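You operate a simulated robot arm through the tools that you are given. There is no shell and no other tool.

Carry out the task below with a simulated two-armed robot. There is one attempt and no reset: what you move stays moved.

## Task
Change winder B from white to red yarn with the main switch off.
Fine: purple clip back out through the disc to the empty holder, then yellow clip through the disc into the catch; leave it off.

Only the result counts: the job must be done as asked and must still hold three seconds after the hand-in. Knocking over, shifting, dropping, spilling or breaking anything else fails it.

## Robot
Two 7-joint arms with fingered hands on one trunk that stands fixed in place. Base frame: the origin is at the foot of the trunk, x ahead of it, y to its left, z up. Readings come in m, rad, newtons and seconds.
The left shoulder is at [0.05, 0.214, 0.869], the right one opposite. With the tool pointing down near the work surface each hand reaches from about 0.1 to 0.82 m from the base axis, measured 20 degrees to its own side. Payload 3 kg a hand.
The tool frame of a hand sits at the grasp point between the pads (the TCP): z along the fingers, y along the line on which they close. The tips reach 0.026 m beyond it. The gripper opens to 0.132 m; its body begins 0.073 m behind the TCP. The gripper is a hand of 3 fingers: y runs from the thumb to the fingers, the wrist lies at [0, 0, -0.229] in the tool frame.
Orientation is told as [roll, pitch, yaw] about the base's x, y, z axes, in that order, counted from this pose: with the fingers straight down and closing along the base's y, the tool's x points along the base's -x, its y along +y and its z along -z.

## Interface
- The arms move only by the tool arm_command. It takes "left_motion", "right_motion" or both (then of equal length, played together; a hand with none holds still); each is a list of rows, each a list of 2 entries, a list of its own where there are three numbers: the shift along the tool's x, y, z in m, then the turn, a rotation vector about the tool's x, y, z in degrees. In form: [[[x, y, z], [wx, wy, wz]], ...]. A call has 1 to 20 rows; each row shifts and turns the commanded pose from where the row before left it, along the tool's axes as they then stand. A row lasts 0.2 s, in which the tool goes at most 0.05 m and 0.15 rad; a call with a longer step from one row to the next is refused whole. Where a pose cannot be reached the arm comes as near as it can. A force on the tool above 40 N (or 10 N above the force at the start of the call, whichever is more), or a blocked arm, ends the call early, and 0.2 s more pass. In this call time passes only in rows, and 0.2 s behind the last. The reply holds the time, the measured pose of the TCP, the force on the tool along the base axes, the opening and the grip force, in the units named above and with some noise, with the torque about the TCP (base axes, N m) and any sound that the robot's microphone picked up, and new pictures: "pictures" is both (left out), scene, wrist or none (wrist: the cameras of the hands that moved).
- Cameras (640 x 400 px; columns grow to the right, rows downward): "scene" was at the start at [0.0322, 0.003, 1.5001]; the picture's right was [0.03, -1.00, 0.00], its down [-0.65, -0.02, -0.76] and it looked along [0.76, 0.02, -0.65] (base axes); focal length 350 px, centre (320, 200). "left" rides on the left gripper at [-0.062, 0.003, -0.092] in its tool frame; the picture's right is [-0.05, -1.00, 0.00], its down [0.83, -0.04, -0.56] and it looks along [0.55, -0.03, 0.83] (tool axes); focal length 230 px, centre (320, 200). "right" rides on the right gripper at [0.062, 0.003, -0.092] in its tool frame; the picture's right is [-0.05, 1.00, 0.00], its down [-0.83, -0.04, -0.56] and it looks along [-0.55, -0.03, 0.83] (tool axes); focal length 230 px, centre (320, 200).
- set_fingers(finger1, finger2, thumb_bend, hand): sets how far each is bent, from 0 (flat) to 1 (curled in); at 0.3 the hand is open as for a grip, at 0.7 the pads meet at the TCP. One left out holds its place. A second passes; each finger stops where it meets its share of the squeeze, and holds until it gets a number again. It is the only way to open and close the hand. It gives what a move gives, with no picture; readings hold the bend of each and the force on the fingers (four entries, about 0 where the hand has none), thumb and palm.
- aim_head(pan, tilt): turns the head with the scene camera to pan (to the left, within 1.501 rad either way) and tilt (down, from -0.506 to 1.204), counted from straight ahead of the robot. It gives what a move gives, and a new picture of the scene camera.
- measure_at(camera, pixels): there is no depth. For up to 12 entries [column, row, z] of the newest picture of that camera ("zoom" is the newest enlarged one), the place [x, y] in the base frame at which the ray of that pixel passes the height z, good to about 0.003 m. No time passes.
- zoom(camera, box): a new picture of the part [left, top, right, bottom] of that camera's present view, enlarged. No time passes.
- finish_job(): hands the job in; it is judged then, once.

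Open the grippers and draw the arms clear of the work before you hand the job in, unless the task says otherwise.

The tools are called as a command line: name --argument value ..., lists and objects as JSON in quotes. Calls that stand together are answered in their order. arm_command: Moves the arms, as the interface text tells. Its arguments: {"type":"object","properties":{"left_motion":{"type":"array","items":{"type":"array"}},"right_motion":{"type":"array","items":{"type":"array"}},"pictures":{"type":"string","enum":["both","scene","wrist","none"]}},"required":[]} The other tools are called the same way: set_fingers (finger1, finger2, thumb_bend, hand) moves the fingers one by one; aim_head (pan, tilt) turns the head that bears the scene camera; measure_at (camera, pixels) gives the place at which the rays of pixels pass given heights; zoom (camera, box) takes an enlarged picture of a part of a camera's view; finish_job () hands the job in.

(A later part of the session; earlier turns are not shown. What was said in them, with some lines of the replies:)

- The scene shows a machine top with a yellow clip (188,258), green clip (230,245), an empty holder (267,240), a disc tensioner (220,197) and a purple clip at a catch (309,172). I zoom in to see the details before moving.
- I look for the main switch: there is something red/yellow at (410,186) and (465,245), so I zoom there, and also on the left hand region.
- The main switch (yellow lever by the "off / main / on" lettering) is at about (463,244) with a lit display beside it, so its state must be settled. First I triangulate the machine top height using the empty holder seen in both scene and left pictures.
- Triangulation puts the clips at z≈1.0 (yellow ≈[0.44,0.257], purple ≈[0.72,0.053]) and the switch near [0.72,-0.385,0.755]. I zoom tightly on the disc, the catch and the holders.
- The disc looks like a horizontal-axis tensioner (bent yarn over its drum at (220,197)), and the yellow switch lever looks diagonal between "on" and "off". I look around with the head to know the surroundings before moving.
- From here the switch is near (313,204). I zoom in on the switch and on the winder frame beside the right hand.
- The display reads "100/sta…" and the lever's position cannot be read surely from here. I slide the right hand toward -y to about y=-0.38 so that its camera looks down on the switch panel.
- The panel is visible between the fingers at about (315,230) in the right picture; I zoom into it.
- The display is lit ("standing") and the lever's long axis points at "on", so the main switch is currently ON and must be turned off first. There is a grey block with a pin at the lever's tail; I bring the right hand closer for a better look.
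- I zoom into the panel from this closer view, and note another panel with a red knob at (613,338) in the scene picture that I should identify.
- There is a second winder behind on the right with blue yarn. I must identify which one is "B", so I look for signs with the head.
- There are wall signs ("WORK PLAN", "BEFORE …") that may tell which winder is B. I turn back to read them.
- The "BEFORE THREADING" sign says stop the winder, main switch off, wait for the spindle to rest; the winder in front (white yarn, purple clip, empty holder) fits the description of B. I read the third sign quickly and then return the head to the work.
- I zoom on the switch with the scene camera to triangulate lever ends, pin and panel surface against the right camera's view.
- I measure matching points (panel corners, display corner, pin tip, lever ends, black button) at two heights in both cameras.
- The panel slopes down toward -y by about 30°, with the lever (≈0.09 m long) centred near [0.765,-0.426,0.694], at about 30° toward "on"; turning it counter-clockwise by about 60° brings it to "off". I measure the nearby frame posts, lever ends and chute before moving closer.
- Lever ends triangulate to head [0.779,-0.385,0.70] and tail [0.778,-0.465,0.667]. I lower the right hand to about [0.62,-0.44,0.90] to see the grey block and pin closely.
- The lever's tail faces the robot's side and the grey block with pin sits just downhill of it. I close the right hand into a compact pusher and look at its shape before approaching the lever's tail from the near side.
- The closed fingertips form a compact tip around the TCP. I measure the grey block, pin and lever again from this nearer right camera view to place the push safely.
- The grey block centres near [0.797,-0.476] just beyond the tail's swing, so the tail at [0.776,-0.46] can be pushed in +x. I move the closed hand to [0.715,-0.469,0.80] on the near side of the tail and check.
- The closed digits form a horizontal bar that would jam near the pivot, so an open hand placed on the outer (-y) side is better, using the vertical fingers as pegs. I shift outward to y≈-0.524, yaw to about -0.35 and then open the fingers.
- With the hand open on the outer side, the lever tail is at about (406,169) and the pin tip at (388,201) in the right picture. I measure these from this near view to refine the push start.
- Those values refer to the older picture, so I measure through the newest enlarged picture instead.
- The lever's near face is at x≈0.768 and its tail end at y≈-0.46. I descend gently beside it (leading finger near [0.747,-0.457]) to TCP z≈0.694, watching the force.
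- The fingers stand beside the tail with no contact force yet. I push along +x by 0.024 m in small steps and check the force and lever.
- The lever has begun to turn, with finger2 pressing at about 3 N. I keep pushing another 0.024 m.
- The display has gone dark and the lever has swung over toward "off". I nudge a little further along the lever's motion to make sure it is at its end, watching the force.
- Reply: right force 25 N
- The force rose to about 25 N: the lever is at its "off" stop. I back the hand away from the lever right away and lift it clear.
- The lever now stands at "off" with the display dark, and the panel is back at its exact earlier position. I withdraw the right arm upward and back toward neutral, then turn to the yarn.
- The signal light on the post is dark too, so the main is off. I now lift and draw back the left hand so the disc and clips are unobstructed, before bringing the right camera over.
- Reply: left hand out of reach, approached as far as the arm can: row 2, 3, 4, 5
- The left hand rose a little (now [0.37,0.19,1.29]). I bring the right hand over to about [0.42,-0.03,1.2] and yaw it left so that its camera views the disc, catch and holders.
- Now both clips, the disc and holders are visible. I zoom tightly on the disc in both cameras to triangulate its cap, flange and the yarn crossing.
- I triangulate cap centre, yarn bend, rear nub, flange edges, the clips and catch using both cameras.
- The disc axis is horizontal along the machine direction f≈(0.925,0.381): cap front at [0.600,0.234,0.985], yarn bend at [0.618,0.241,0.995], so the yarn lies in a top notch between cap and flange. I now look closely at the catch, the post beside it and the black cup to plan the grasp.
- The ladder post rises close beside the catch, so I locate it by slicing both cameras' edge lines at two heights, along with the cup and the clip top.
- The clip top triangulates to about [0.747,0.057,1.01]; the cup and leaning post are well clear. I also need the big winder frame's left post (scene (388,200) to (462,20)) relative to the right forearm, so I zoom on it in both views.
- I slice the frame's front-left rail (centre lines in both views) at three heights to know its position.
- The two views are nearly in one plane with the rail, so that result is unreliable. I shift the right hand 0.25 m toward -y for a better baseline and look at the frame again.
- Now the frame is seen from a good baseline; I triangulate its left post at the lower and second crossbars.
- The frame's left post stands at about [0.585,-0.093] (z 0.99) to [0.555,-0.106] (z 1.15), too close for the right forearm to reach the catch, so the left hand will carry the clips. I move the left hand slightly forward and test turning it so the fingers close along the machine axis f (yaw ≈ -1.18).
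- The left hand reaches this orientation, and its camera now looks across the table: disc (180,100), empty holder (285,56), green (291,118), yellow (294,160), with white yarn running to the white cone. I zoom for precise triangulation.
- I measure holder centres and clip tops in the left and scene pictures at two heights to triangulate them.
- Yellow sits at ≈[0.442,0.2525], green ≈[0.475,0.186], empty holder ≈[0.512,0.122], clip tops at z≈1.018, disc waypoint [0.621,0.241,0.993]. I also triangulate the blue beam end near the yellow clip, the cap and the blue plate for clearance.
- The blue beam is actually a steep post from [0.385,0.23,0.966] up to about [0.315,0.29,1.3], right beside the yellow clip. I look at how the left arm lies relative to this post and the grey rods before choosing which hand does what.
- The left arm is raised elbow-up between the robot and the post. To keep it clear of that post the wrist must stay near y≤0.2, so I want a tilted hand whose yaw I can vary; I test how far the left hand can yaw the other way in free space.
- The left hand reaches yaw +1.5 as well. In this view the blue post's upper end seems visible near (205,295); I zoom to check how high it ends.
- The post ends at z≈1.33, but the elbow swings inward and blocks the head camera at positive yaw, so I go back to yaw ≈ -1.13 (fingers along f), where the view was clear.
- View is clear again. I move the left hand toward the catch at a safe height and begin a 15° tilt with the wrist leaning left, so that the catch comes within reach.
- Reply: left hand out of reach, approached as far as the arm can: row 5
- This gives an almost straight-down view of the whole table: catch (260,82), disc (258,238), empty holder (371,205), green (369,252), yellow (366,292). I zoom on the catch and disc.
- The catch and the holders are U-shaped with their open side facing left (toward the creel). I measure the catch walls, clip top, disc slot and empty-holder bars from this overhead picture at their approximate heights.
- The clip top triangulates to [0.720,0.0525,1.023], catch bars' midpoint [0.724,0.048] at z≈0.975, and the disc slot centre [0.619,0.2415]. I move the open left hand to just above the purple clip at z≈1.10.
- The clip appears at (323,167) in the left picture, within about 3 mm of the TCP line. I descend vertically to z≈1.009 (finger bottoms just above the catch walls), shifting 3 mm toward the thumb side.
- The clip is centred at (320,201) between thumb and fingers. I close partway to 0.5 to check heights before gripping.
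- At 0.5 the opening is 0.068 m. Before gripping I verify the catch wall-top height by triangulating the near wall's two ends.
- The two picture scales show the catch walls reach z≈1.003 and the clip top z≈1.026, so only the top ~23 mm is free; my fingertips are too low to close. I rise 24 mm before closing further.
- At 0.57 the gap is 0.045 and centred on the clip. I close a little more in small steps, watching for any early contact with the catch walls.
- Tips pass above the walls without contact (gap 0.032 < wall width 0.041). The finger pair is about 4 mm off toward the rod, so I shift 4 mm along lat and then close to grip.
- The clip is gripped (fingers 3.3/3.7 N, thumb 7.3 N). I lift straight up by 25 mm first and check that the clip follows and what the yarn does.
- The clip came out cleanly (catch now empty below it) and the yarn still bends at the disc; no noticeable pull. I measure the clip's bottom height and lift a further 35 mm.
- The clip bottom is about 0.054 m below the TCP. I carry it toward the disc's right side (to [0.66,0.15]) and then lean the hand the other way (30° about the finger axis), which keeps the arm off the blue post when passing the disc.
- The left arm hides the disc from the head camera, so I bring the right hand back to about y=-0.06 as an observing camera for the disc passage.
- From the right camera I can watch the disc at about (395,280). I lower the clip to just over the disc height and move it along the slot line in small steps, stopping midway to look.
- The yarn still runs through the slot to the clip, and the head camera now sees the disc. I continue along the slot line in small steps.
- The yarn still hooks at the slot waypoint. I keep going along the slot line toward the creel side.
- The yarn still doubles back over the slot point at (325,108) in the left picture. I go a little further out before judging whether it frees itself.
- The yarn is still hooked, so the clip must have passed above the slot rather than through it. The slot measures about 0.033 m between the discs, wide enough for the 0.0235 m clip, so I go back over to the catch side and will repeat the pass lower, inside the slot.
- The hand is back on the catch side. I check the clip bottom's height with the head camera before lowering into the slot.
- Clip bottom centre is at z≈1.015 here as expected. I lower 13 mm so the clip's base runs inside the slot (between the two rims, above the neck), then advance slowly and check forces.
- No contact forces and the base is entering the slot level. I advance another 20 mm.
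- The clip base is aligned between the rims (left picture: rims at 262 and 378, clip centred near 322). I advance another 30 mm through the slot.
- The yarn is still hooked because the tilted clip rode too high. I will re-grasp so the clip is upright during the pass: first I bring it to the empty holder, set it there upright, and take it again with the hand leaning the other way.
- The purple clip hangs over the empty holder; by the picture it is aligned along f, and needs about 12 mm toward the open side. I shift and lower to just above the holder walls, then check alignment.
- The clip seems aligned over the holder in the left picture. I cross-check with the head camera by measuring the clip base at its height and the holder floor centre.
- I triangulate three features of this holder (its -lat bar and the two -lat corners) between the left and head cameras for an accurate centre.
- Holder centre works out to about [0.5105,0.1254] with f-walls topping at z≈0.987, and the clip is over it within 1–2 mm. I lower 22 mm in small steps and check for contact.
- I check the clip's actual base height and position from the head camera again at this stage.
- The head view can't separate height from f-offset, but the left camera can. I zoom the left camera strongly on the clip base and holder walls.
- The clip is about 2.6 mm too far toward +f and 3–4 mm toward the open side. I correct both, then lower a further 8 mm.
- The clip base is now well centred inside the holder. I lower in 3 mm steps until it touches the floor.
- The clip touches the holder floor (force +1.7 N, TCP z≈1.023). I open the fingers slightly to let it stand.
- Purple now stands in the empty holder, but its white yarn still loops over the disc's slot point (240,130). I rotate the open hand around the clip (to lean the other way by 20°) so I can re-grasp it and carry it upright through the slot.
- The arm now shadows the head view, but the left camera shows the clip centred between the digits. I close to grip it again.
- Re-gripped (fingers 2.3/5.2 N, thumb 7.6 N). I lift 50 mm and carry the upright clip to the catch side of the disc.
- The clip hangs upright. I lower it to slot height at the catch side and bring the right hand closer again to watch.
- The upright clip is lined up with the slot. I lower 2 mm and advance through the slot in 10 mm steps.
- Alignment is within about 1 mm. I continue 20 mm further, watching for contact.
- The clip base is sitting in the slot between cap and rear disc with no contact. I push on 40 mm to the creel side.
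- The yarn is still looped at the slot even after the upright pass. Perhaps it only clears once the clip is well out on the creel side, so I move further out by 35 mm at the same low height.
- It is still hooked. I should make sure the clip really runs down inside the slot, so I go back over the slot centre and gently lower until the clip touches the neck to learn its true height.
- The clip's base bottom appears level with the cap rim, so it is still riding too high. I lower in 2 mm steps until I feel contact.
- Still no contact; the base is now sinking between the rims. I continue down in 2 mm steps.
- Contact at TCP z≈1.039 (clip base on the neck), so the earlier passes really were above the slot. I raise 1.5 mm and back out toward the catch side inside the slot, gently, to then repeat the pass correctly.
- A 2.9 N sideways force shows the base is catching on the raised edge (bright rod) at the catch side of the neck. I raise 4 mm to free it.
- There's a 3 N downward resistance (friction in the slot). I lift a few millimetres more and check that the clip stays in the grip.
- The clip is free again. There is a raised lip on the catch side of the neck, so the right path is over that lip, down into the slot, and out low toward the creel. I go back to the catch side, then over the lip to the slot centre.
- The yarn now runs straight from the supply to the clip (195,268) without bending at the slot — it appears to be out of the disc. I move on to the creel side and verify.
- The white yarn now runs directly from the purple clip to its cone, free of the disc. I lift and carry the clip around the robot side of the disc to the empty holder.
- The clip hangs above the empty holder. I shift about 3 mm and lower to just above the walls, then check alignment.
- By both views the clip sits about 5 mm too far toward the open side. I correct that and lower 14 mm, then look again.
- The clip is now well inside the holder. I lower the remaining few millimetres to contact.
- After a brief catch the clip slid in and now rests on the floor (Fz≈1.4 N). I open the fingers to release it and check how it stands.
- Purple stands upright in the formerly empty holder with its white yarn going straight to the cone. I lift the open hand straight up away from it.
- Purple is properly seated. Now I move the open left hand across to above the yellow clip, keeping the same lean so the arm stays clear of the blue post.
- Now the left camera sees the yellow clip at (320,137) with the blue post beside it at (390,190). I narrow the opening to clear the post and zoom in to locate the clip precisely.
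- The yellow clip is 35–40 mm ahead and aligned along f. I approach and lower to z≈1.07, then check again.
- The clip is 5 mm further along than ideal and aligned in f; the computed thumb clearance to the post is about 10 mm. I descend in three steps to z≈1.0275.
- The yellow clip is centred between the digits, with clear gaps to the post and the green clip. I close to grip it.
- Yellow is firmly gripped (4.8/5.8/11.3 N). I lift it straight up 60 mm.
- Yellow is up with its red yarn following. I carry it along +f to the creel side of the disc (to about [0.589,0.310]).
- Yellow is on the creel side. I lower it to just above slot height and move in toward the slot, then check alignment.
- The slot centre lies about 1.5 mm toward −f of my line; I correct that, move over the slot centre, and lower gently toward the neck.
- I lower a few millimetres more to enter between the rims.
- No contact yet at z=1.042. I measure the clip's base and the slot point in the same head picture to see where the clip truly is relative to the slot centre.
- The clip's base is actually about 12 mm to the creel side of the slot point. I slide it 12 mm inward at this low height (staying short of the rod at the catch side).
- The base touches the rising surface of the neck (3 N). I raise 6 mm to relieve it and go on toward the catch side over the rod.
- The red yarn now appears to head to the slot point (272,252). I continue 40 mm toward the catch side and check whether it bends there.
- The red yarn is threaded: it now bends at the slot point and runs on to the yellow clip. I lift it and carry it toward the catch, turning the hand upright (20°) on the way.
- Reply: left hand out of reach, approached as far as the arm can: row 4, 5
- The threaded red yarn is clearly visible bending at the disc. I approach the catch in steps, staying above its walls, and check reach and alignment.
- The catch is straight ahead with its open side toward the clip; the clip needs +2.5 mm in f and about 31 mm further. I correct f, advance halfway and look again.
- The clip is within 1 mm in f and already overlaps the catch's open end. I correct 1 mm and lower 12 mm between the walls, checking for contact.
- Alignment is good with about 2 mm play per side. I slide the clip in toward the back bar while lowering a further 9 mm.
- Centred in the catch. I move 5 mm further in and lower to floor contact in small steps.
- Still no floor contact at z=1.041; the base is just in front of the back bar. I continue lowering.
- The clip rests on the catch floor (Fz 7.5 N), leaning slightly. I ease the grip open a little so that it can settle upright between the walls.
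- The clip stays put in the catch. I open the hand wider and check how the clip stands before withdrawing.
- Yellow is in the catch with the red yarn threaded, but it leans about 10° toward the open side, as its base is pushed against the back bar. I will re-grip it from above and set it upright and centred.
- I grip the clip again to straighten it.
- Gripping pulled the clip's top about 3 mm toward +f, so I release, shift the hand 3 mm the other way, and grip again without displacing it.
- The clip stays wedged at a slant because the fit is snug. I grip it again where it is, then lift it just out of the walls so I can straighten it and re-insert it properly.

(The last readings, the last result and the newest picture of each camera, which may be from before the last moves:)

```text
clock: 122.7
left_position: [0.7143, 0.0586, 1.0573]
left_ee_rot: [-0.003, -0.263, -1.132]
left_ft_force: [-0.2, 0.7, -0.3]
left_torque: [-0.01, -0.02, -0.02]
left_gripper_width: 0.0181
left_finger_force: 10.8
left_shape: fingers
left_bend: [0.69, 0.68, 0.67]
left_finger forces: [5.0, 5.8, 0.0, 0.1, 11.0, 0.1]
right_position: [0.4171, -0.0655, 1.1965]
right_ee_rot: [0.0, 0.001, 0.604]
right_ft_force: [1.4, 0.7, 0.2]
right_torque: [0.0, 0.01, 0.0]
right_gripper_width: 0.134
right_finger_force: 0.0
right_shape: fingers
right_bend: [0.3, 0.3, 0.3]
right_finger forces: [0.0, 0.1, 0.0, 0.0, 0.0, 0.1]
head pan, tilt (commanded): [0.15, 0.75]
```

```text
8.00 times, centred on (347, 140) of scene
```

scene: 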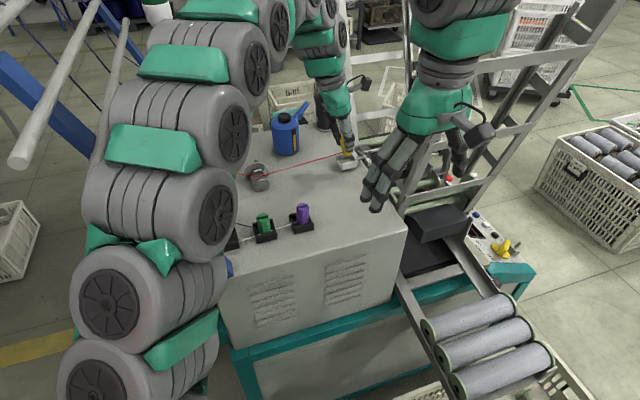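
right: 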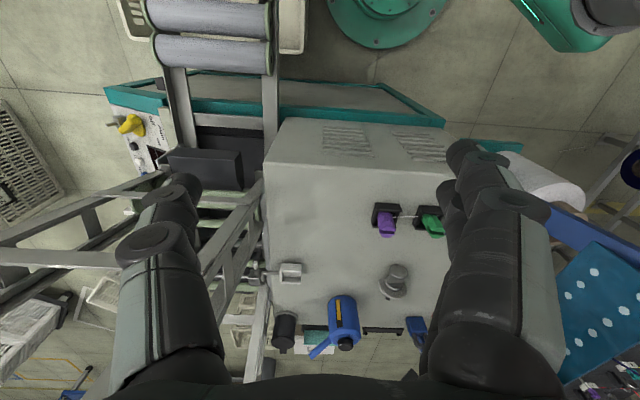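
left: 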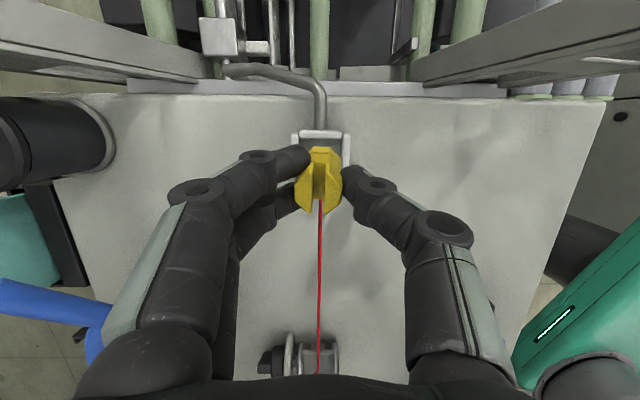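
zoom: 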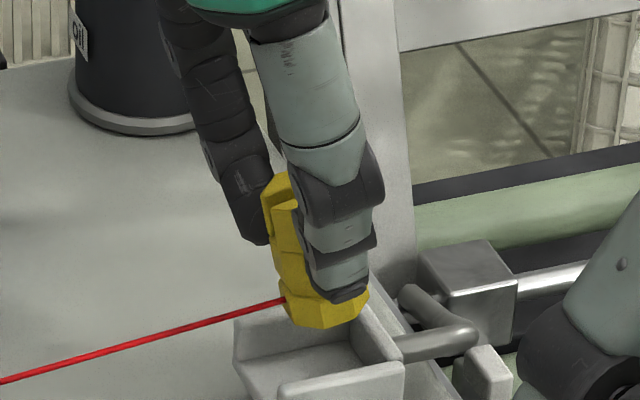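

The clip is held about 10° off (base toward the back bar) and ~3° in f. I raise it slightly more, then rotate the hand by those amounts so the clip hangs upright over the catch.

arm_command --left_motion '[[[-0.0026, 0, -0.0097], [0, 0, 0]], [[-0.0021, -0.0012, -0.0004], [-1.3, 5, 0]], [[-0.0021, -0.0012, -0.0004], [-1.3, 5, 0]]]' --pictures "both"

zoom --camera "left" --box '[220, 90, 420, 240]'

zoom --camera "scene" --box '[315, 110, 379, 160]'

zoom --camera "right" --box '[250, 230, 350, 310]'

```text
clock: 123.5
left_position: [0.7125, 0.0533, 1.0695]
left_ee_rot: [0.046, -0.086, -1.128]
left_ft_force: [0.3, 0.1, -0.4]
left_torque: [-0.03, 0.01, 0.0]
left_gripper_width: 0.0182
left_finger_force: 11.2
left_shape: fingers
left_bend: [0.69, 0.68, 0.67]
left_finger forces: [5.5, 6.1, 0.0, 0.0, 10.8, 0.0]
right_position: [0.4168, -0.065, 1.1977]
right_ee_rot: [0.0, -0.002, 0.604]
right_ft_force: [-0.6, -0.3, 1.1]
right_torque: [0.02, -0.01, -0.02]
right_gripper_width: 0.1344
right_finger_force: 0.0
right_shape: fingers
right_bend: [0.3, 0.3, 0.3]
right_finger forces: [0.1, 0.0, 0.0, 0.1, 0.1, 0.0]
head pan, tilt (commanded): [0.15, 0.75]
```

scene: 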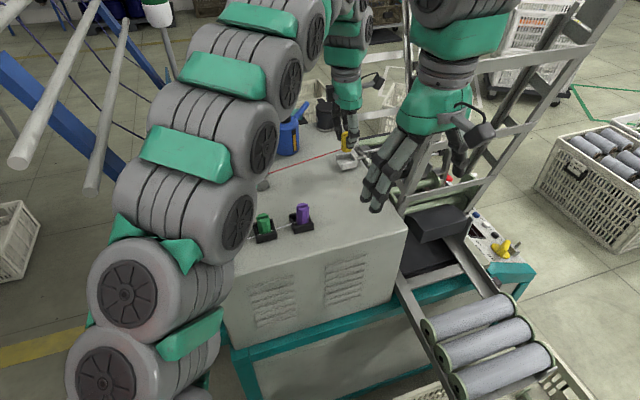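
left: 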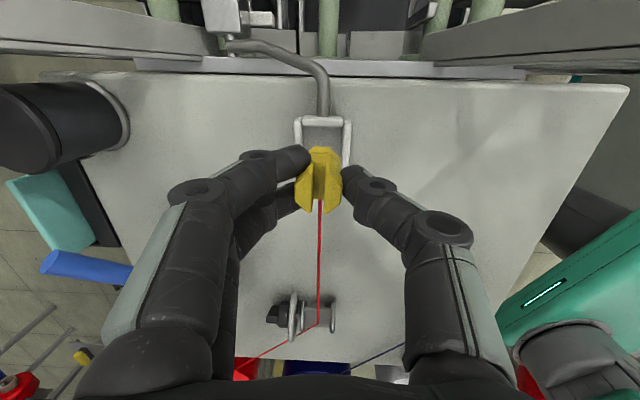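

```text
2.67 times, centred on (320, 165) of left
```

zoom: 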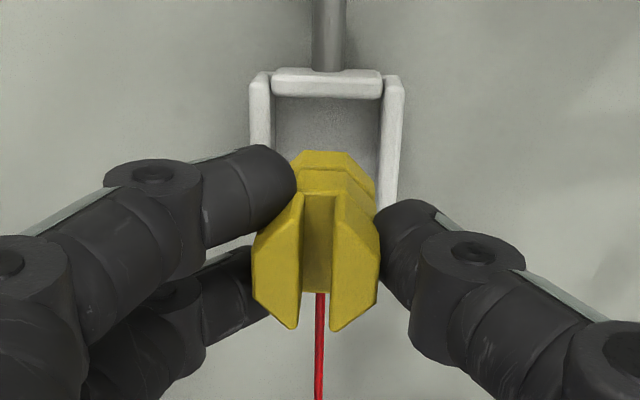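

```text
8.00 times, centred on (347, 135) of scene
```

zoom: 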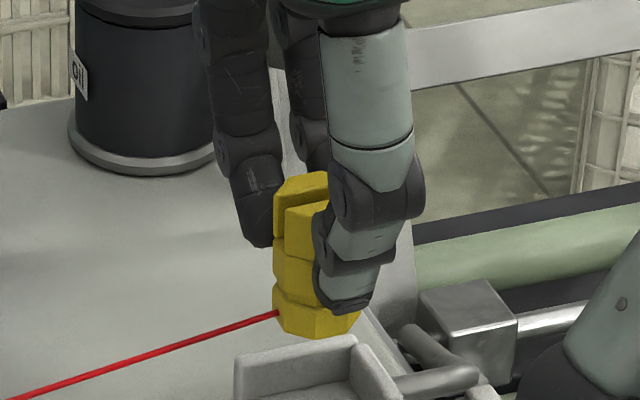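

```text
5.00 times, centred on (300, 270) of right
```

zoom: 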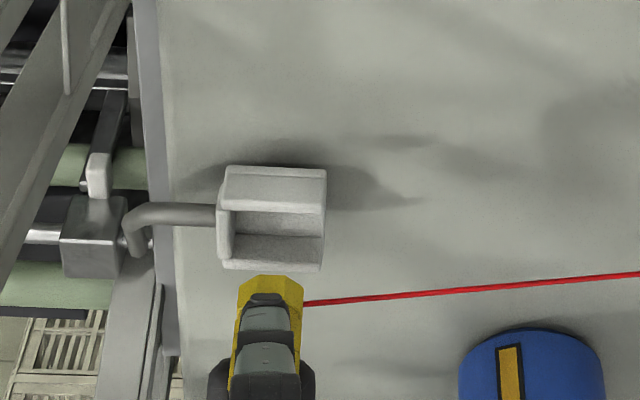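

The clip now hangs nearly upright. It needs about 8 mm toward the back bar and 1 mm in f; I make that shift and lower 18 mm between the walls.

arm_command --left_motion '[[[-0.0078, 0.001, 0.0007], [0, 0, 0]], [[0.0008, -0.0004, 0.009], [0, 0, 0]], [[0.0008, -0.0004, 0.009], [0, 0, 0]]]' --pictures "none"

zoom --camera "left" --box '[220, 90, 420, 240]'

zoom --camera "scene" --box '[315, 120, 379, 170]'

```text
clock: 124.3
left_position: [0.7181, 0.0473, 1.0515]
left_ee_rot: [0.044, -0.086, -1.129]
left_ft_force: [-0.4, -0.4, -0.8]
left_torque: [0.01, 0.01, 0.03]
left_gripper_width: 0.0183
left_finger_force: 11.6
left_shape: fingers
left_bend: [0.69, 0.68, 0.67]
left_finger forces: [5.6, 6.2, 0.1, 0.1, 10.8, 0.1]
right_position: [0.4167, -0.0658, 1.1958]
right_ee_rot: [-0.002, 0.0, 0.604]
right_ft_force: [0.0, -0.8, -0.1]
right_torque: [0.01, 0.0, -0.01]
right_gripper_width: 0.1342
right_finger_force: 0.1
right_shape: fingers
right_bend: [0.3, 0.3, 0.3]
right_finger forces: [0.1, 0.1, 0.0, 0.0, 0.0, 0.1]
head pan, tilt (commanded): [0.15, 0.75]
```

```text
2.67 times, centred on (320, 165) of left
```

zoom: 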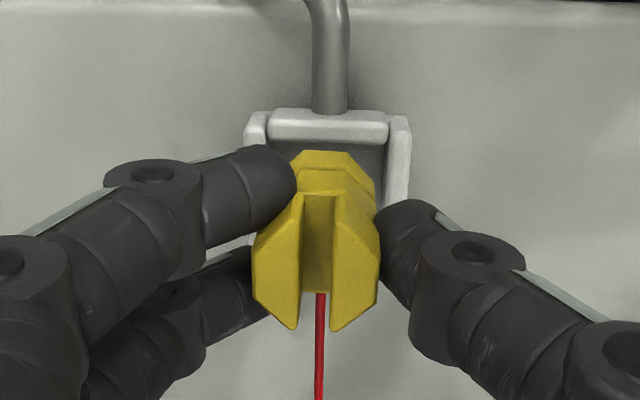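

```text
8.00 times, centred on (347, 145) of scene
```

zoom: 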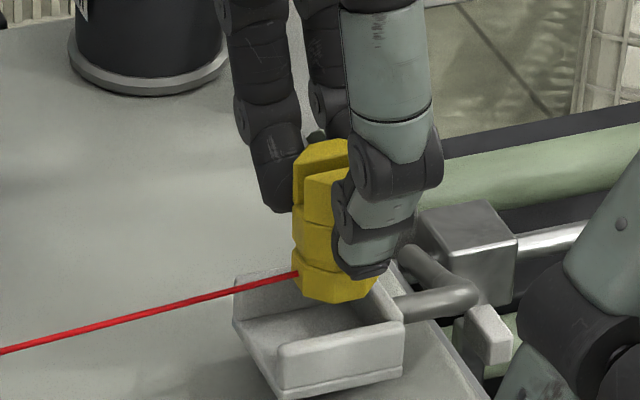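

The base is 3 mm from the back bar and about 1 mm off in f. I correct and lower in small steps to the floor.

arm_command --left_motion '[[[0.0003, -0.001, 0.004], [0, 0, 0]], [[0.0003, -0.0002, 0.004], [0, 0, 0]]]' --pictures "none"

arm_command --left_motion '[[[0.0002, -0.0001, 0.003], [0, 0, 0]]]' --pictures "none"

arm_command --left_motion '[[[0.0002, -0.0001, 0.002], [0, 0, 0]]]' --pictures "none"

zoom --camera "scene" --box '[315, 120, 379, 170]'

zoom --camera "left" --box '[220, 90, 420, 240]'

```text
clock: 124.9
left_position: [0.7164, 0.0467, 1.0441]
left_ee_rot: [0.045, -0.087, -1.128]
left_ft_force: [0.1, 0.3, 0.5]
left_torque: [-0.01, 0.0, -0.07]
left_gripper_width: 0.0179
left_finger_force: 11.8
left_shape: fingers
left_bend: [0.69, 0.68, 0.67]
left_finger forces: [5.5, 6.5, 0.1, 0.0, 11.0, 0.1]
right_position: [0.4168, -0.0652, 1.197]
right_ee_rot: [0.0, 0.001, 0.604]
right_ft_force: [-0.1, 0.0, -0.2]
right_torque: [0.02, -0.04, 0.0]
right_gripper_width: 0.1339
right_finger_force: 0.1
right_shape: fingers
right_bend: [0.3, 0.3, 0.3]
right_finger forces: [0.0, 0.0, 0.0, 0.0, 0.0, 0.0]
head pan, tilt (commanded): [0.15, 0.75]
```

```text
clock: 125.3
left_position: [0.7163, 0.0479, 1.0421]
left_ee_rot: [0.047, -0.088, -1.127]
left_ft_force: [-4.0, 3.5, 10.8]
left_torque: [0.05, 0.07, 0.0]
left_gripper_width: 0.0177
left_finger_force: 13.8
left_shape: fingers
left_bend: [0.7, 0.7, 0.67]
left_finger forces: [5.2, 8.1, 0.0, 0.0, 13.2, 0.1]
right_position: [0.416, -0.065, 1.1982]
right_ee_rot: [0.0, 0.001, 0.605]
right_ft_force: [-0.4, -0.2, 0.2]
right_torque: [-0.03, 0.01, -0.03]
right_gripper_width: 0.134
right_finger_force: 0.0
right_shape: fingers
right_bend: [0.3, 0.3, 0.3]
right_finger forces: [0.1, 0.1, 0.1, 0.0, 0.1, 0.0]
head pan, tilt (commanded): [0.15, 0.75]
```

```text
clock: 125.7
left_position: [0.7162, 0.0466, 1.0389]
left_ee_rot: [0.044, -0.088, -1.13]
left_ft_force: [0.0, 0.8, -0.4]
left_torque: [0.05, 0.04, 0.02]
left_gripper_width: 0.0181
left_finger_force: 12.5
left_shape: fingers
left_bend: [0.7, 0.7, 0.67]
left_finger forces: [5.7, 7.3, 0.1, 0.0, 11.3, 0.1]
right_position: [0.4173, -0.0649, 1.1961]
right_ee_rot: [0.0, 0.001, 0.605]
right_ft_force: [-0.3, -0.1, 0.2]
right_torque: [-0.02, -0.01, 0.0]
right_gripper_width: 0.1341
right_finger_force: 0.1
right_shape: fingers
right_bend: [0.3, 0.3, 0.3]
right_finger forces: [0.0, 0.1, 0.1, 0.0, 0.0, 0.0]
head pan, tilt (commanded): [0.15, 0.75]
```

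```text
8.00 times, centred on (347, 145) of scene
```

zoom: 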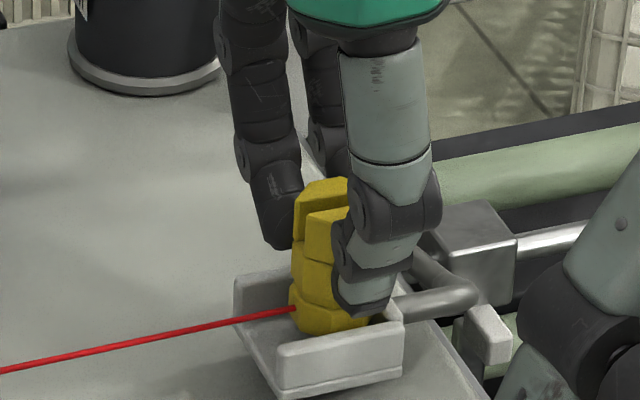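

```text
2.67 times, centred on (320, 165) of left
```

zoom: 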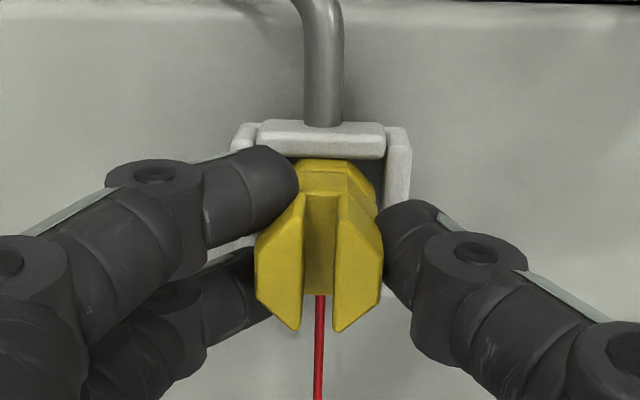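

The clip slipped past the bar edge and is inside again with no force. I ease it 2 mm off the back bar and lower to the floor.

arm_command --left_motion '[[[0.002, 0, 0], [0, 0, 0]]]' --pictures "none"

arm_command --left_motion '[[[0.0002, -0.0001, 0.002], [0, 0, 0]]]' --pictures "none"

zoom --camera "scene" --box '[315, 120, 379, 170]'

zoom --camera "left" --box '[220, 90, 420, 240]'

```text
clock: 126.1
left_position: [0.7163, 0.048, 1.0397]
left_ee_rot: [0.046, -0.088, -1.129]
left_ft_force: [-0.8, -0.3, 0.2]
left_torque: [0.01, -0.01, 0.0]
left_gripper_width: 0.018
left_finger_force: 11.6
left_shape: fingers
left_bend: [0.7, 0.7, 0.67]
left_finger forces: [6.0, 6.6, 0.0, 0.0, 10.9, 0.1]
right_position: [0.4169, -0.0653, 1.197]
right_ee_rot: [-0.001, -0.001, 0.602]
right_ft_force: [0.1, -0.8, 0.3]
right_torque: [0.0, 0.01, 0.0]
right_gripper_width: 0.1344
right_finger_force: 0.1
right_shape: fingers
right_bend: [0.3, 0.3, 0.3]
right_finger forces: [0.1, 0.0, 0.0, 0.0, 0.1, 0.1]
head pan, tilt (commanded): [0.15, 0.75]
```

```text
clock: 126.5
left_position: [0.7159, 0.0488, 1.0372]
left_ee_rot: [0.045, -0.087, -1.129]
left_ft_force: [-0.5, 0.0, 0.6]
left_torque: [0.02, 0.0, 0.0]
left_gripper_width: 0.018
left_finger_force: 11.7
left_shape: fingers
left_bend: [0.7, 0.7, 0.67]
left_finger forces: [5.8, 6.7, 0.1, 0.0, 11.0, 0.0]
right_position: [0.4181, -0.0654, 1.1972]
right_ee_rot: [0.0, 0.0, 0.603]
right_ft_force: [0.2, -0.4, -1.0]
right_torque: [0.02, -0.03, 0.0]
right_gripper_width: 0.1341
right_finger_force: 0.0
right_shape: fingers
right_bend: [0.3, 0.3, 0.3]
right_finger forces: [0.0, 0.0, 0.1, 0.0, 0.0, 0.1]
head pan, tilt (commanded): [0.15, 0.75]
```

```text
8.00 times, centred on (347, 145) of scene
```

zoom: 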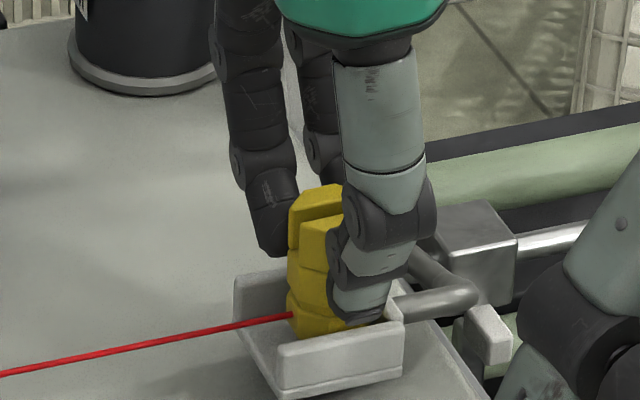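

```text
2.67 times, centred on (320, 165) of left
```

zoom: 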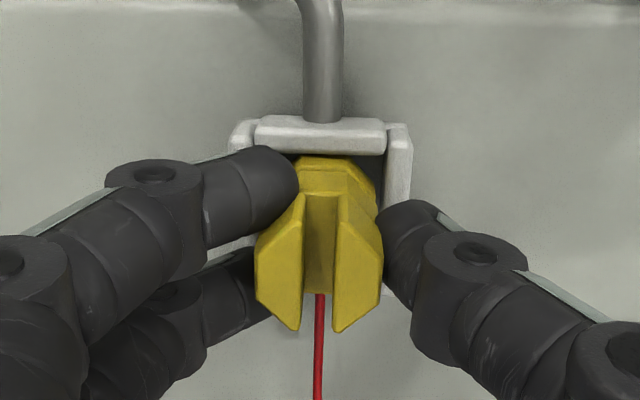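

No floor contact yet at z=1.037; I continue in 2 mm steps.

arm_command --left_motion '[[[0.0002, -0.0001, 0.002], [0, 0, 0]]]' --pictures "none"

arm_command --left_motion '[[[0.0002, -0.0001, 0.002], [0, 0, 0]]]' --pictures "none"

zoom --camera "scene" --box '[315, 120, 379, 170]'

```text
clock: 126.9
left_position: [0.7152, 0.0483, 1.0345]
left_ee_rot: [0.046, -0.087, -1.128]
left_ft_force: [-0.6, 0.4, -0.6]
left_torque: [-0.02, -0.05, 0.01]
left_gripper_width: 0.0179
left_finger_force: 11.9
left_shape: fingers
left_bend: [0.7, 0.7, 0.67]
left_finger forces: [5.9, 6.6, 0.1, 0.0, 10.9, 0.0]
right_position: [0.4162, -0.0657, 1.1977]
right_ee_rot: [-0.001, 0.0, 0.605]
right_ft_force: [-0.6, -1.0, -0.8]
right_torque: [-0.06, -0.02, -0.01]
right_gripper_width: 0.1339
right_finger_force: 0.1
right_shape: fingers
right_bend: [0.3, 0.3, 0.3]
right_finger forces: [0.0, 0.0, 0.1, 0.1, 0.0, 0.1]
head pan, tilt (commanded): [0.15, 0.75]
```

```text
clock: 127.3
left_position: [0.7154, 0.0477, 1.0319]
left_ee_rot: [0.045, -0.087, -1.128]
left_ft_force: [0.6, 0.9, 1.6]
left_torque: [0.0, 0.01, -0.02]
left_gripper_width: 0.0182
left_finger_force: 11.6
left_shape: fingers
left_bend: [0.7, 0.7, 0.67]
left_finger forces: [6.0, 6.9, 0.0, 0.0, 10.9, 0.0]
right_position: [0.4175, -0.0661, 1.1968]
right_ee_rot: [0.001, -0.001, 0.605]
right_ft_force: [0.3, -0.9, -0.7]
right_torque: [0.01, -0.02, 0.0]
right_gripper_width: 0.1343
right_finger_force: 0.0
right_shape: fingers
right_bend: [0.3, 0.3, 0.3]
right_finger forces: [0.1, 0.0, 0.0, 0.0, 0.0, 0.0]
head pan, tilt (commanded): [0.15, 0.75]
```

```text
8.00 times, centred on (347, 145) of scene
```

zoom: 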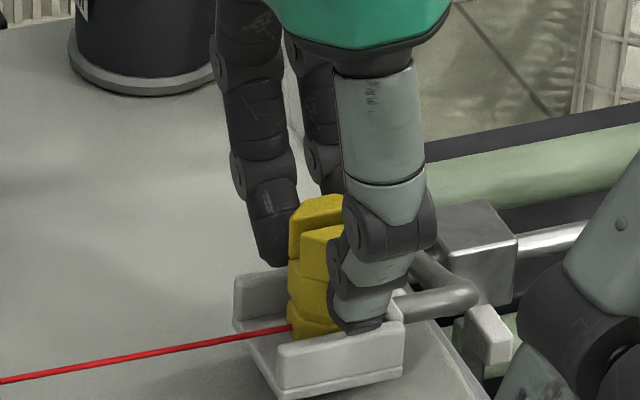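

Light floor contact (Fz 1.6 N) and the clip looks upright. I press 1 mm more and release.

arm_command --left_motion '[[[0.0001, 0, 0.0012], [0, 0, 0]]]' --pictures "none"

set_fingers --hand "left" --finger1 0.6 --finger2 0.6 --thumb_bend 0.6

zoom --camera "scene" --box '[315, 125, 379, 175]'

zoom --camera "left" --box '[220, 100, 420, 250]'

```text
clock: 127.7
left_position: [0.7169, 0.0474, 1.0309]
left_ee_rot: [0.046, -0.088, -1.128]
left_ft_force: [0.1, 0.4, 0.6]
left_torque: [0.02, -0.05, 0.02]
left_gripper_width: 0.0181
left_finger_force: 11.5
left_shape: fingers
left_bend: [0.7, 0.7, 0.67]
left_finger forces: [6.1, 6.9, 0.0, 0.0, 10.9, 0.1]
right_position: [0.4178, -0.0659, 1.1976]
right_ee_rot: [0.001, 0.002, 0.602]
right_ft_force: [-0.7, -0.9, -0.5]
right_torque: [0.01, 0.0, 0.01]
right_gripper_width: 0.134
right_finger_force: 0.0
right_shape: fingers
right_bend: [0.3, 0.3, 0.3]
right_finger forces: [0.0, 0.0, 0.0, 0.1, 0.0, 0.0]
head pan, tilt (commanded): [0.15, 0.75]
```

```text
clock: 128.7
left_position: [0.7154, 0.049, 1.0317]
left_ee_rot: [0.046, -0.088, -1.129]
left_ft_force: [0.3, 0.1, 0.4]
left_torque: [-0.02, 0.06, 0.01]
left_gripper_width: 0.0346
left_finger_force: 0.0
left_shape: fingers
left_bend: [0.6, 0.6, 0.6]
left_finger forces: [0.0, 0.0, 0.0, 0.1, 0.0, 0.0]
right_position: [0.4177, -0.0656, 1.1985]
right_ee_rot: [0.001, 0.001, 0.605]
right_ft_force: [0.8, -0.4, -0.9]
right_torque: [0.0, -0.02, 0.0]
right_gripper_width: 0.134
right_finger_force: 0.1
right_shape: fingers
right_bend: [0.3, 0.3, 0.3]
right_finger forces: [0.0, 0.1, 0.1, 0.0, 0.1, 0.0]
head pan, tilt (commanded): [0.15, 0.75]
```

```text
8.00 times, centred on (347, 150) of scene
```

zoom: 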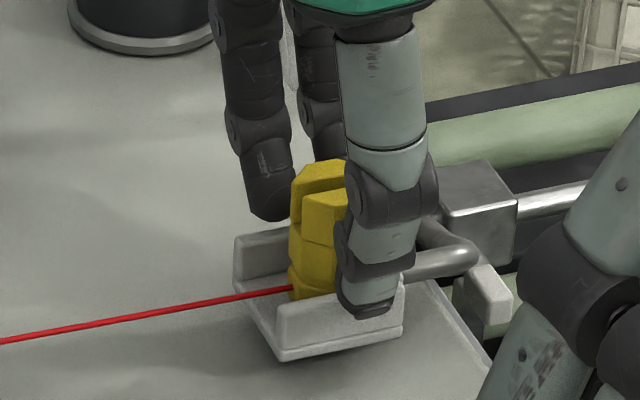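

```text
2.67 times, centred on (320, 175) of left
```

zoom: 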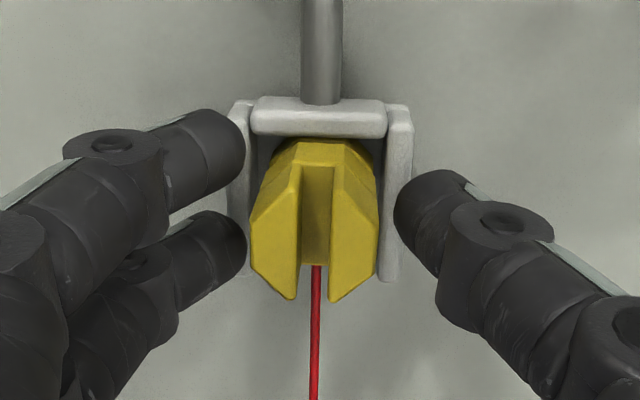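

Yellow now stands upright in the catch at the same height the purple clip had. I open wider and withdraw upward, leaning the arm back to stay within reach.

set_fingers --hand "left" --finger1 0.5 --finger2 0.5 --thumb_bend 0.5

arm_command --left_motion '[[[-0.0009, 0.0005, -0.01], [0, 0, 0]], [[-0.0009, 0.0005, -0.01], [1, -4, 0]], [[-0.0015, 0.0003, -0.012], [1, -4, 0]], [[-0.0025, 0, -0.015], [0.6, -3, 0]], [[-0.0039, 0, -0.0145], [0, 0, 0]]]' --pictures "both"

zoom --camera "scene" --box '[315, 125, 379, 175]'

zoom --camera "left" --box '[220, 80, 420, 230]'

```text
clock: 129.7
left_position: [0.7169, 0.0488, 1.0314]
left_ee_rot: [0.045, -0.088, -1.127]
left_ft_force: [0.2, 0.5, -0.1]
left_torque: [0.03, 0.02, 0.04]
left_gripper_width: 0.0671
left_finger_force: 0.2
left_shape: fingers
left_bend: [0.5, 0.5, 0.5]
left_finger forces: [0.0, 0.0, 0.1, 0.0, 0.1, 0.1]
right_position: [0.4173, -0.0664, 1.1967]
right_ee_rot: [0.0, -0.001, 0.603]
right_ft_force: [-0.3, 0.2, -1.1]
right_torque: [-0.02, 0.01, -0.02]
right_gripper_width: 0.1338
right_finger_force: 0.0
right_shape: fingers
right_bend: [0.3, 0.3, 0.3]
right_finger forces: [0.1, 0.0, 0.0, 0.0, 0.1, 0.0]
head pan, tilt (commanded): [0.15, 0.75]
```

```text
clock: 130.9
left_position: [0.7162, 0.0506, 1.0947]
left_ee_rot: [-0.001, -0.281, -1.133]
left_ft_force: [-0.2, -0.5, 0.3]
left_torque: [-0.01, 0.0, 0.03]
left_gripper_width: 0.0672
left_finger_force: 0.0
left_shape: fingers
left_bend: [0.5, 0.5, 0.5]
left_finger forces: [0.1, 0.0, 0.0, 0.0, 0.0, 0.0]
right_position: [0.4172, -0.0652, 1.1962]
right_ee_rot: [0.0, 0.0, 0.603]
right_ft_force: [-0.4, -0.5, 0.6]
right_torque: [0.02, 0.03, 0.0]
right_gripper_width: 0.1341
right_finger_force: 0.0
right_shape: fingers
right_bend: [0.3, 0.3, 0.3]
right_finger forces: [0.0, 0.0, 0.0, 0.0, 0.0, 0.0]
head pan, tilt (commanded): [0.15, 0.75]
```

scene: 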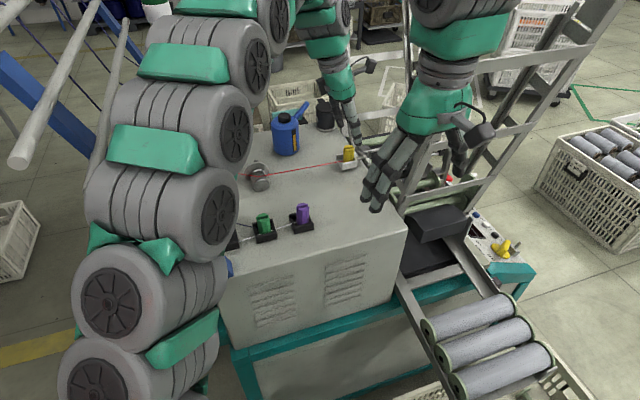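
left: 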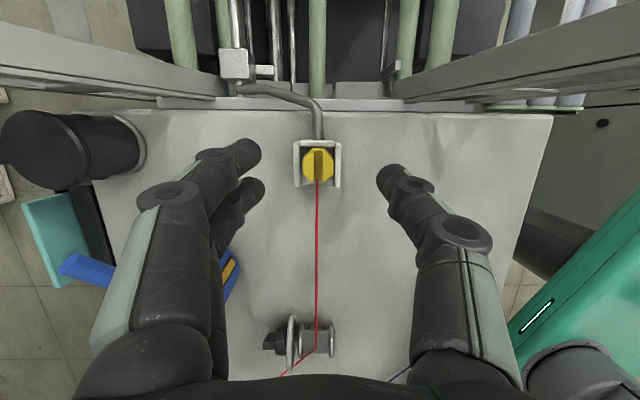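

```text
8.00 times, centred on (347, 150) of scene
```

zoom: 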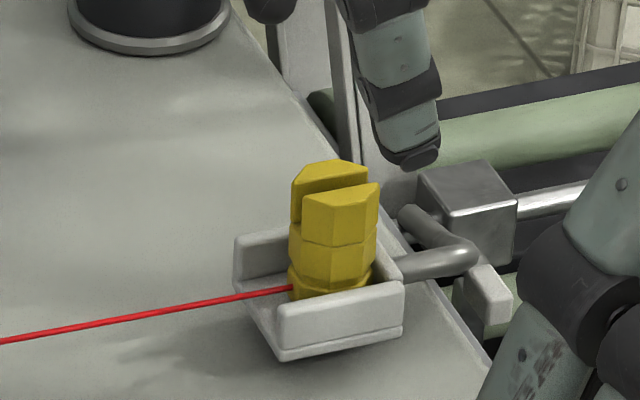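

```text
2.67 times, centred on (320, 155) of left
```

zoom: 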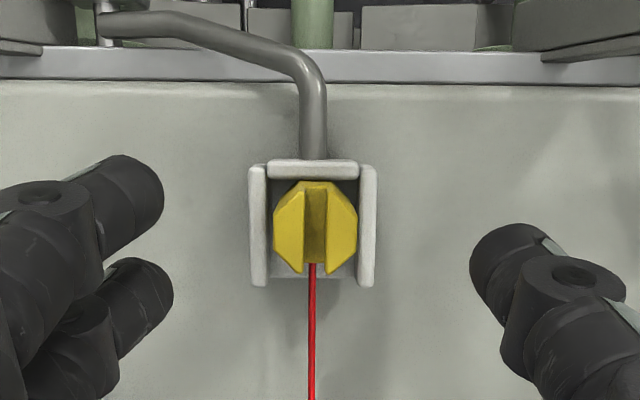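

Yellow stands upright and centred in the catch, with red yarn through the disc. I now draw the left arm up and back, and the right arm out to its side, clear of the work.

arm_command --left_motion '[[[-0.0055, 0, -0.0192], [0, 0, 0]], [[-0.0055, 0, -0.0192], [0, 0, 0]], [[0.0166, -0.0221, -0.0276], [0, 0, 0]], [[0.0166, -0.0221, -0.0276], [0, 0, 0]], [[0.0166, -0.0221, -0.0276], [0, 0, 0]], [[0.0166, -0.0221, -0.0276], [0, 0, 0]], [[0, 0, 0], [0, 5, 0]], [[0, 0, 0], [0, 5, 0]], [[0, 0, 0], [0, 6, 0]]]' --right_motion '[[[0, 0, 0], [0, 0, 0]], [[0.0237, -0.0343, 0], [0, 0, 0]], [[0.0237, -0.0343, 0], [0, 0, 0]], [[0.0237, -0.0343, 0], [0, 0, 0]], [[0.0237, -0.0343, 0], [0, 0, 0]], [[0.0237, -0.0343, 0], [0, 0, 0]], [[0, 0, 0], [0, 0, 6]], [[0, 0, 0], [0, 0, 6]], [[0, 0, 0], [0, 0, 6]]]' --pictures "both"

```text
clock: 132.9
left_position: [0.5951, 0.0989, 1.2215]
left_ee_rot: [0.003, 0.0, -1.131]
left_ft_force: [0.2, 0.7, 0.7]
left_torque: [-0.02, 0.0, 0.0]
left_gripper_width: 0.0672
left_finger_force: 0.0
left_shape: fingers
left_bend: [0.5, 0.5, 0.5]
left_finger forces: [0.1, 0.1, 0.0, 0.1, 0.0, 0.0]
right_position: [0.416, -0.2725, 1.197]
right_ee_rot: [0.0, 0.002, 0.287]
right_ft_force: [-0.4, -0.4, 0.6]
right_torque: [-0.01, 0.0, -0.03]
right_gripper_width: 0.1342
right_finger_force: 0.0
right_shape: fingers
right_bend: [0.3, 0.3, 0.3]
right_finger forces: [0.0, 0.0, 0.1, 0.1, 0.0, 0.0]
head pan, tilt (commanded): [0.15, 0.75]
```

scene: 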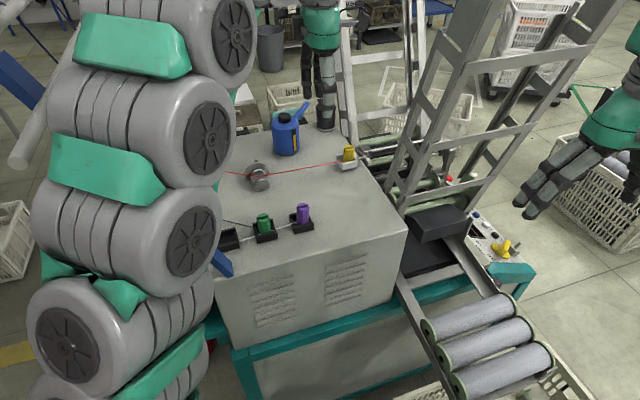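
right: 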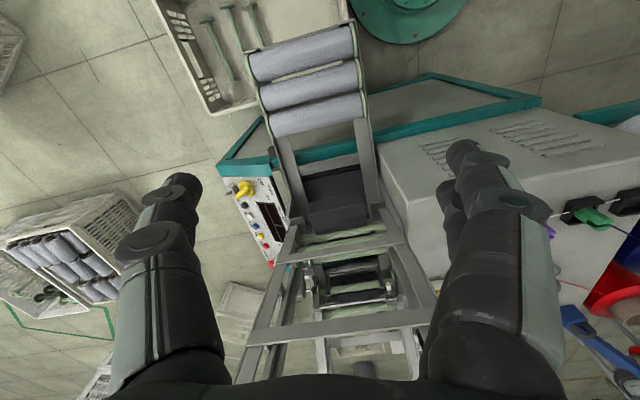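
left: 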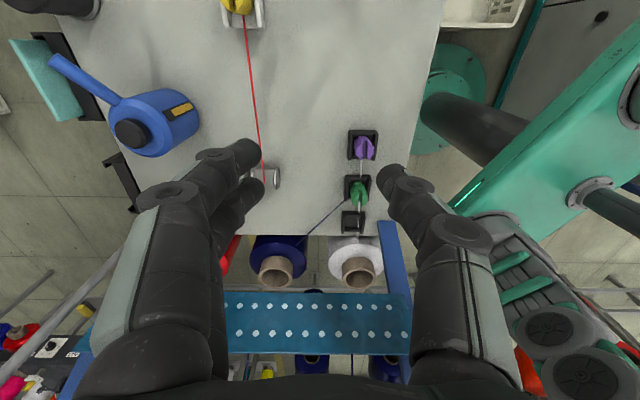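

The table is clear: yellow in the catch, purple and green in holders. I retract the left arm further to its start area and open both hands.

arm_command --left_motion '[[[0.025, -0.028, -0.006], [0, 0, 0]], [[0.025, -0.028, -0.006], [0, 0, 0]], [[0.025, -0.028, -0.006], [0, 0, 0]], [[0.02, -0.022, -0.006], [0, 0, 0]]]' --pictures "none"

set_fingers --hand "left" --finger1 0.3 --finger2 0.3 --thumb_bend 0.3

aim_head --pan 0.1 --tilt 0.72

zoom --camera "scene" --box '[180, 110, 420, 260]'

zoom --camera "right" --box '[210, 160, 310, 240]'

```text
clock: 133.9
left_position: [0.4584, 0.1391, 1.2473]
left_ee_rot: [-0.001, 0.002, -1.132]
left_ft_force: [-0.9, -0.2, -0.2]
left_torque: [-0.03, -0.02, 0.0]
left_gripper_width: 0.0673
left_finger_force: 0.1
left_shape: fingers
left_bend: [0.5, 0.5, 0.5]
left_finger forces: [0.0, 0.0, 0.0, 0.0, 0.0, 0.1]
right_position: [0.417, -0.2748, 1.1965]
right_ee_rot: [0.001, -0.001, 0.288]
right_ft_force: [-0.1, 0.2, 0.1]
right_torque: [0.02, 0.02, 0.01]
right_gripper_width: 0.1344
right_finger_force: 0.0
right_shape: fingers
right_bend: [0.3, 0.3, 0.3]
right_finger forces: [0.0, 0.1, 0.1, 0.1, 0.0, 0.1]
head pan, tilt (commanded): [0.15, 0.75]
```

```text
clock: 134.9
left_position: [0.459, 0.1387, 1.249]
left_ee_rot: [-0.001, 0.002, -1.132]
left_ft_force: [0.1, 0.7, -0.5]
left_torque: [0.02, -0.01, 0.02]
left_gripper_width: 0.1339
left_finger_force: 0.1
left_shape: fingers
left_bend: [0.3, 0.3, 0.3]
left_finger forces: [0.0, 0.1, 0.1, 0.0, 0.0, 0.1]
right_position: [0.416, -0.2738, 1.1962]
right_ee_rot: [-0.001, 0.002, 0.29]
right_ft_force: [-0.6, -0.3, 0.4]
right_torque: [-0.02, 0.01, 0.01]
right_gripper_width: 0.1342
right_finger_force: 0.1
right_shape: fingers
right_bend: [0.3, 0.3, 0.3]
right_finger forces: [0.0, 0.1, 0.0, 0.0, 0.0, 0.0]
head pan, tilt (commanded): [0.15, 0.75]
```

```text
clock: 135.5
left_position: [0.4592, 0.1381, 1.249]
left_ee_rot: [0.0, 0.0, -1.134]
left_ft_force: [-1.1, 0.2, 0.0]
left_torque: [0.02, 0.0, 0.01]
left_gripper_width: 0.134
left_finger_force: 0.0
left_shape: fingers
left_bend: [0.3, 0.3, 0.3]
left_finger forces: [0.1, 0.1, 0.0, 0.0, 0.0, 0.0]
right_position: [0.4148, -0.2737, 1.197]
right_ee_rot: [0.0, 0.001, 0.291]
right_ft_force: [-0.8, 0.9, -0.3]
right_torque: [0.0, -0.02, 0.02]
right_gripper_width: 0.134
right_finger_force: 0.0
right_shape: fingers
right_bend: [0.3, 0.3, 0.3]
right_finger forces: [0.0, 0.0, 0.0, 0.1, 0.0, 0.0]
head pan, tilt (commanded): [0.099, 0.721]
```

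scene: 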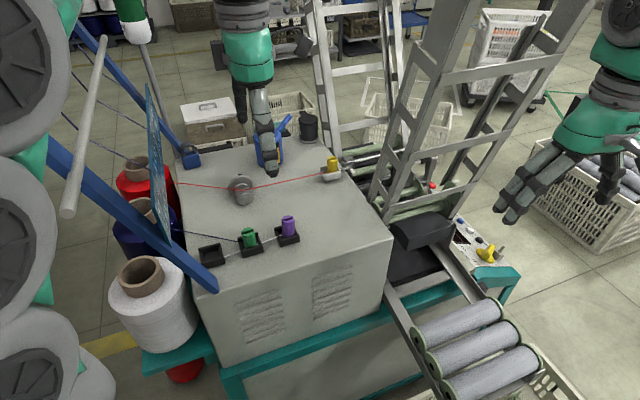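

```text
2.67 times, centred on (300, 185) of scene
```

zoom: 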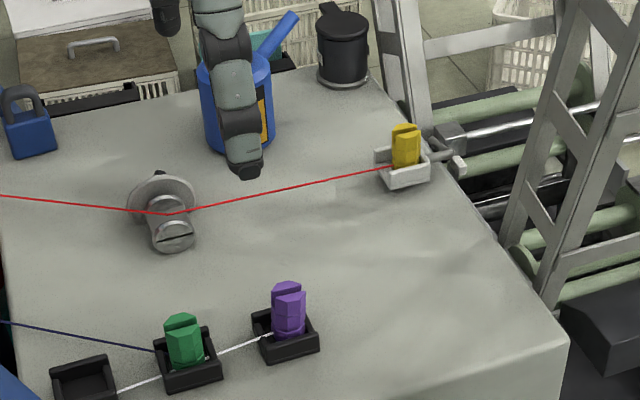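

```text
5.00 times, centred on (260, 200) of right
```

zoom: 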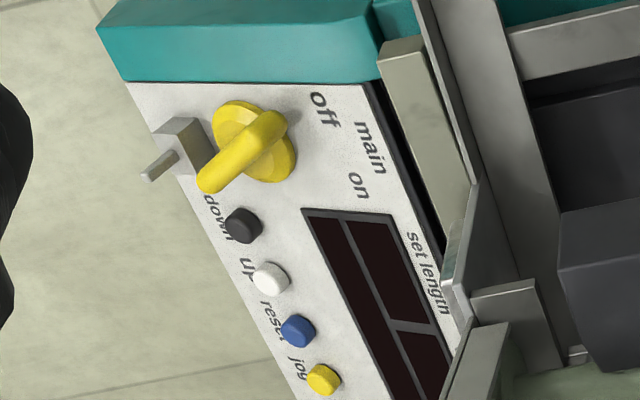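

Everything checks out: the lever points to "off" with a dark display, red runs through the disc to the yellow clip in the catch, purple stands in the formerly empty holder with white free of the disc, and both open hands are clear. I hand in the job.

finish_job

```text
The job is handed in.
```

I've changed winder B from white to red yarn with the main switch off, and I've handed the job in. I haven't seen the verdict.

- **Main switch:** it was on at the start. I turned it to off before touching the yarn and left it off; the display and signal light are dark.
- **White yarn:** the purple clip stands upright in the holder that was empty. Its yarn runs straight to the white cone and no longer goes through the disc. It passes low through the green and the now-empty yellow holders on the way.
- **Red yarn:** the yellow clip stands upright in the catch, and the red yarn runs through the disc to it.
- **Rough spots:**
  - Purple briefly caught on the lip of the disc.
  - I had to take yellow out of the catch once and set it straight.
  - In both cases the forces on the hand stayed under about 11 N.

In the last pictures I saw nothing else knocked over or moved. Both hands are open and clear of the winder.
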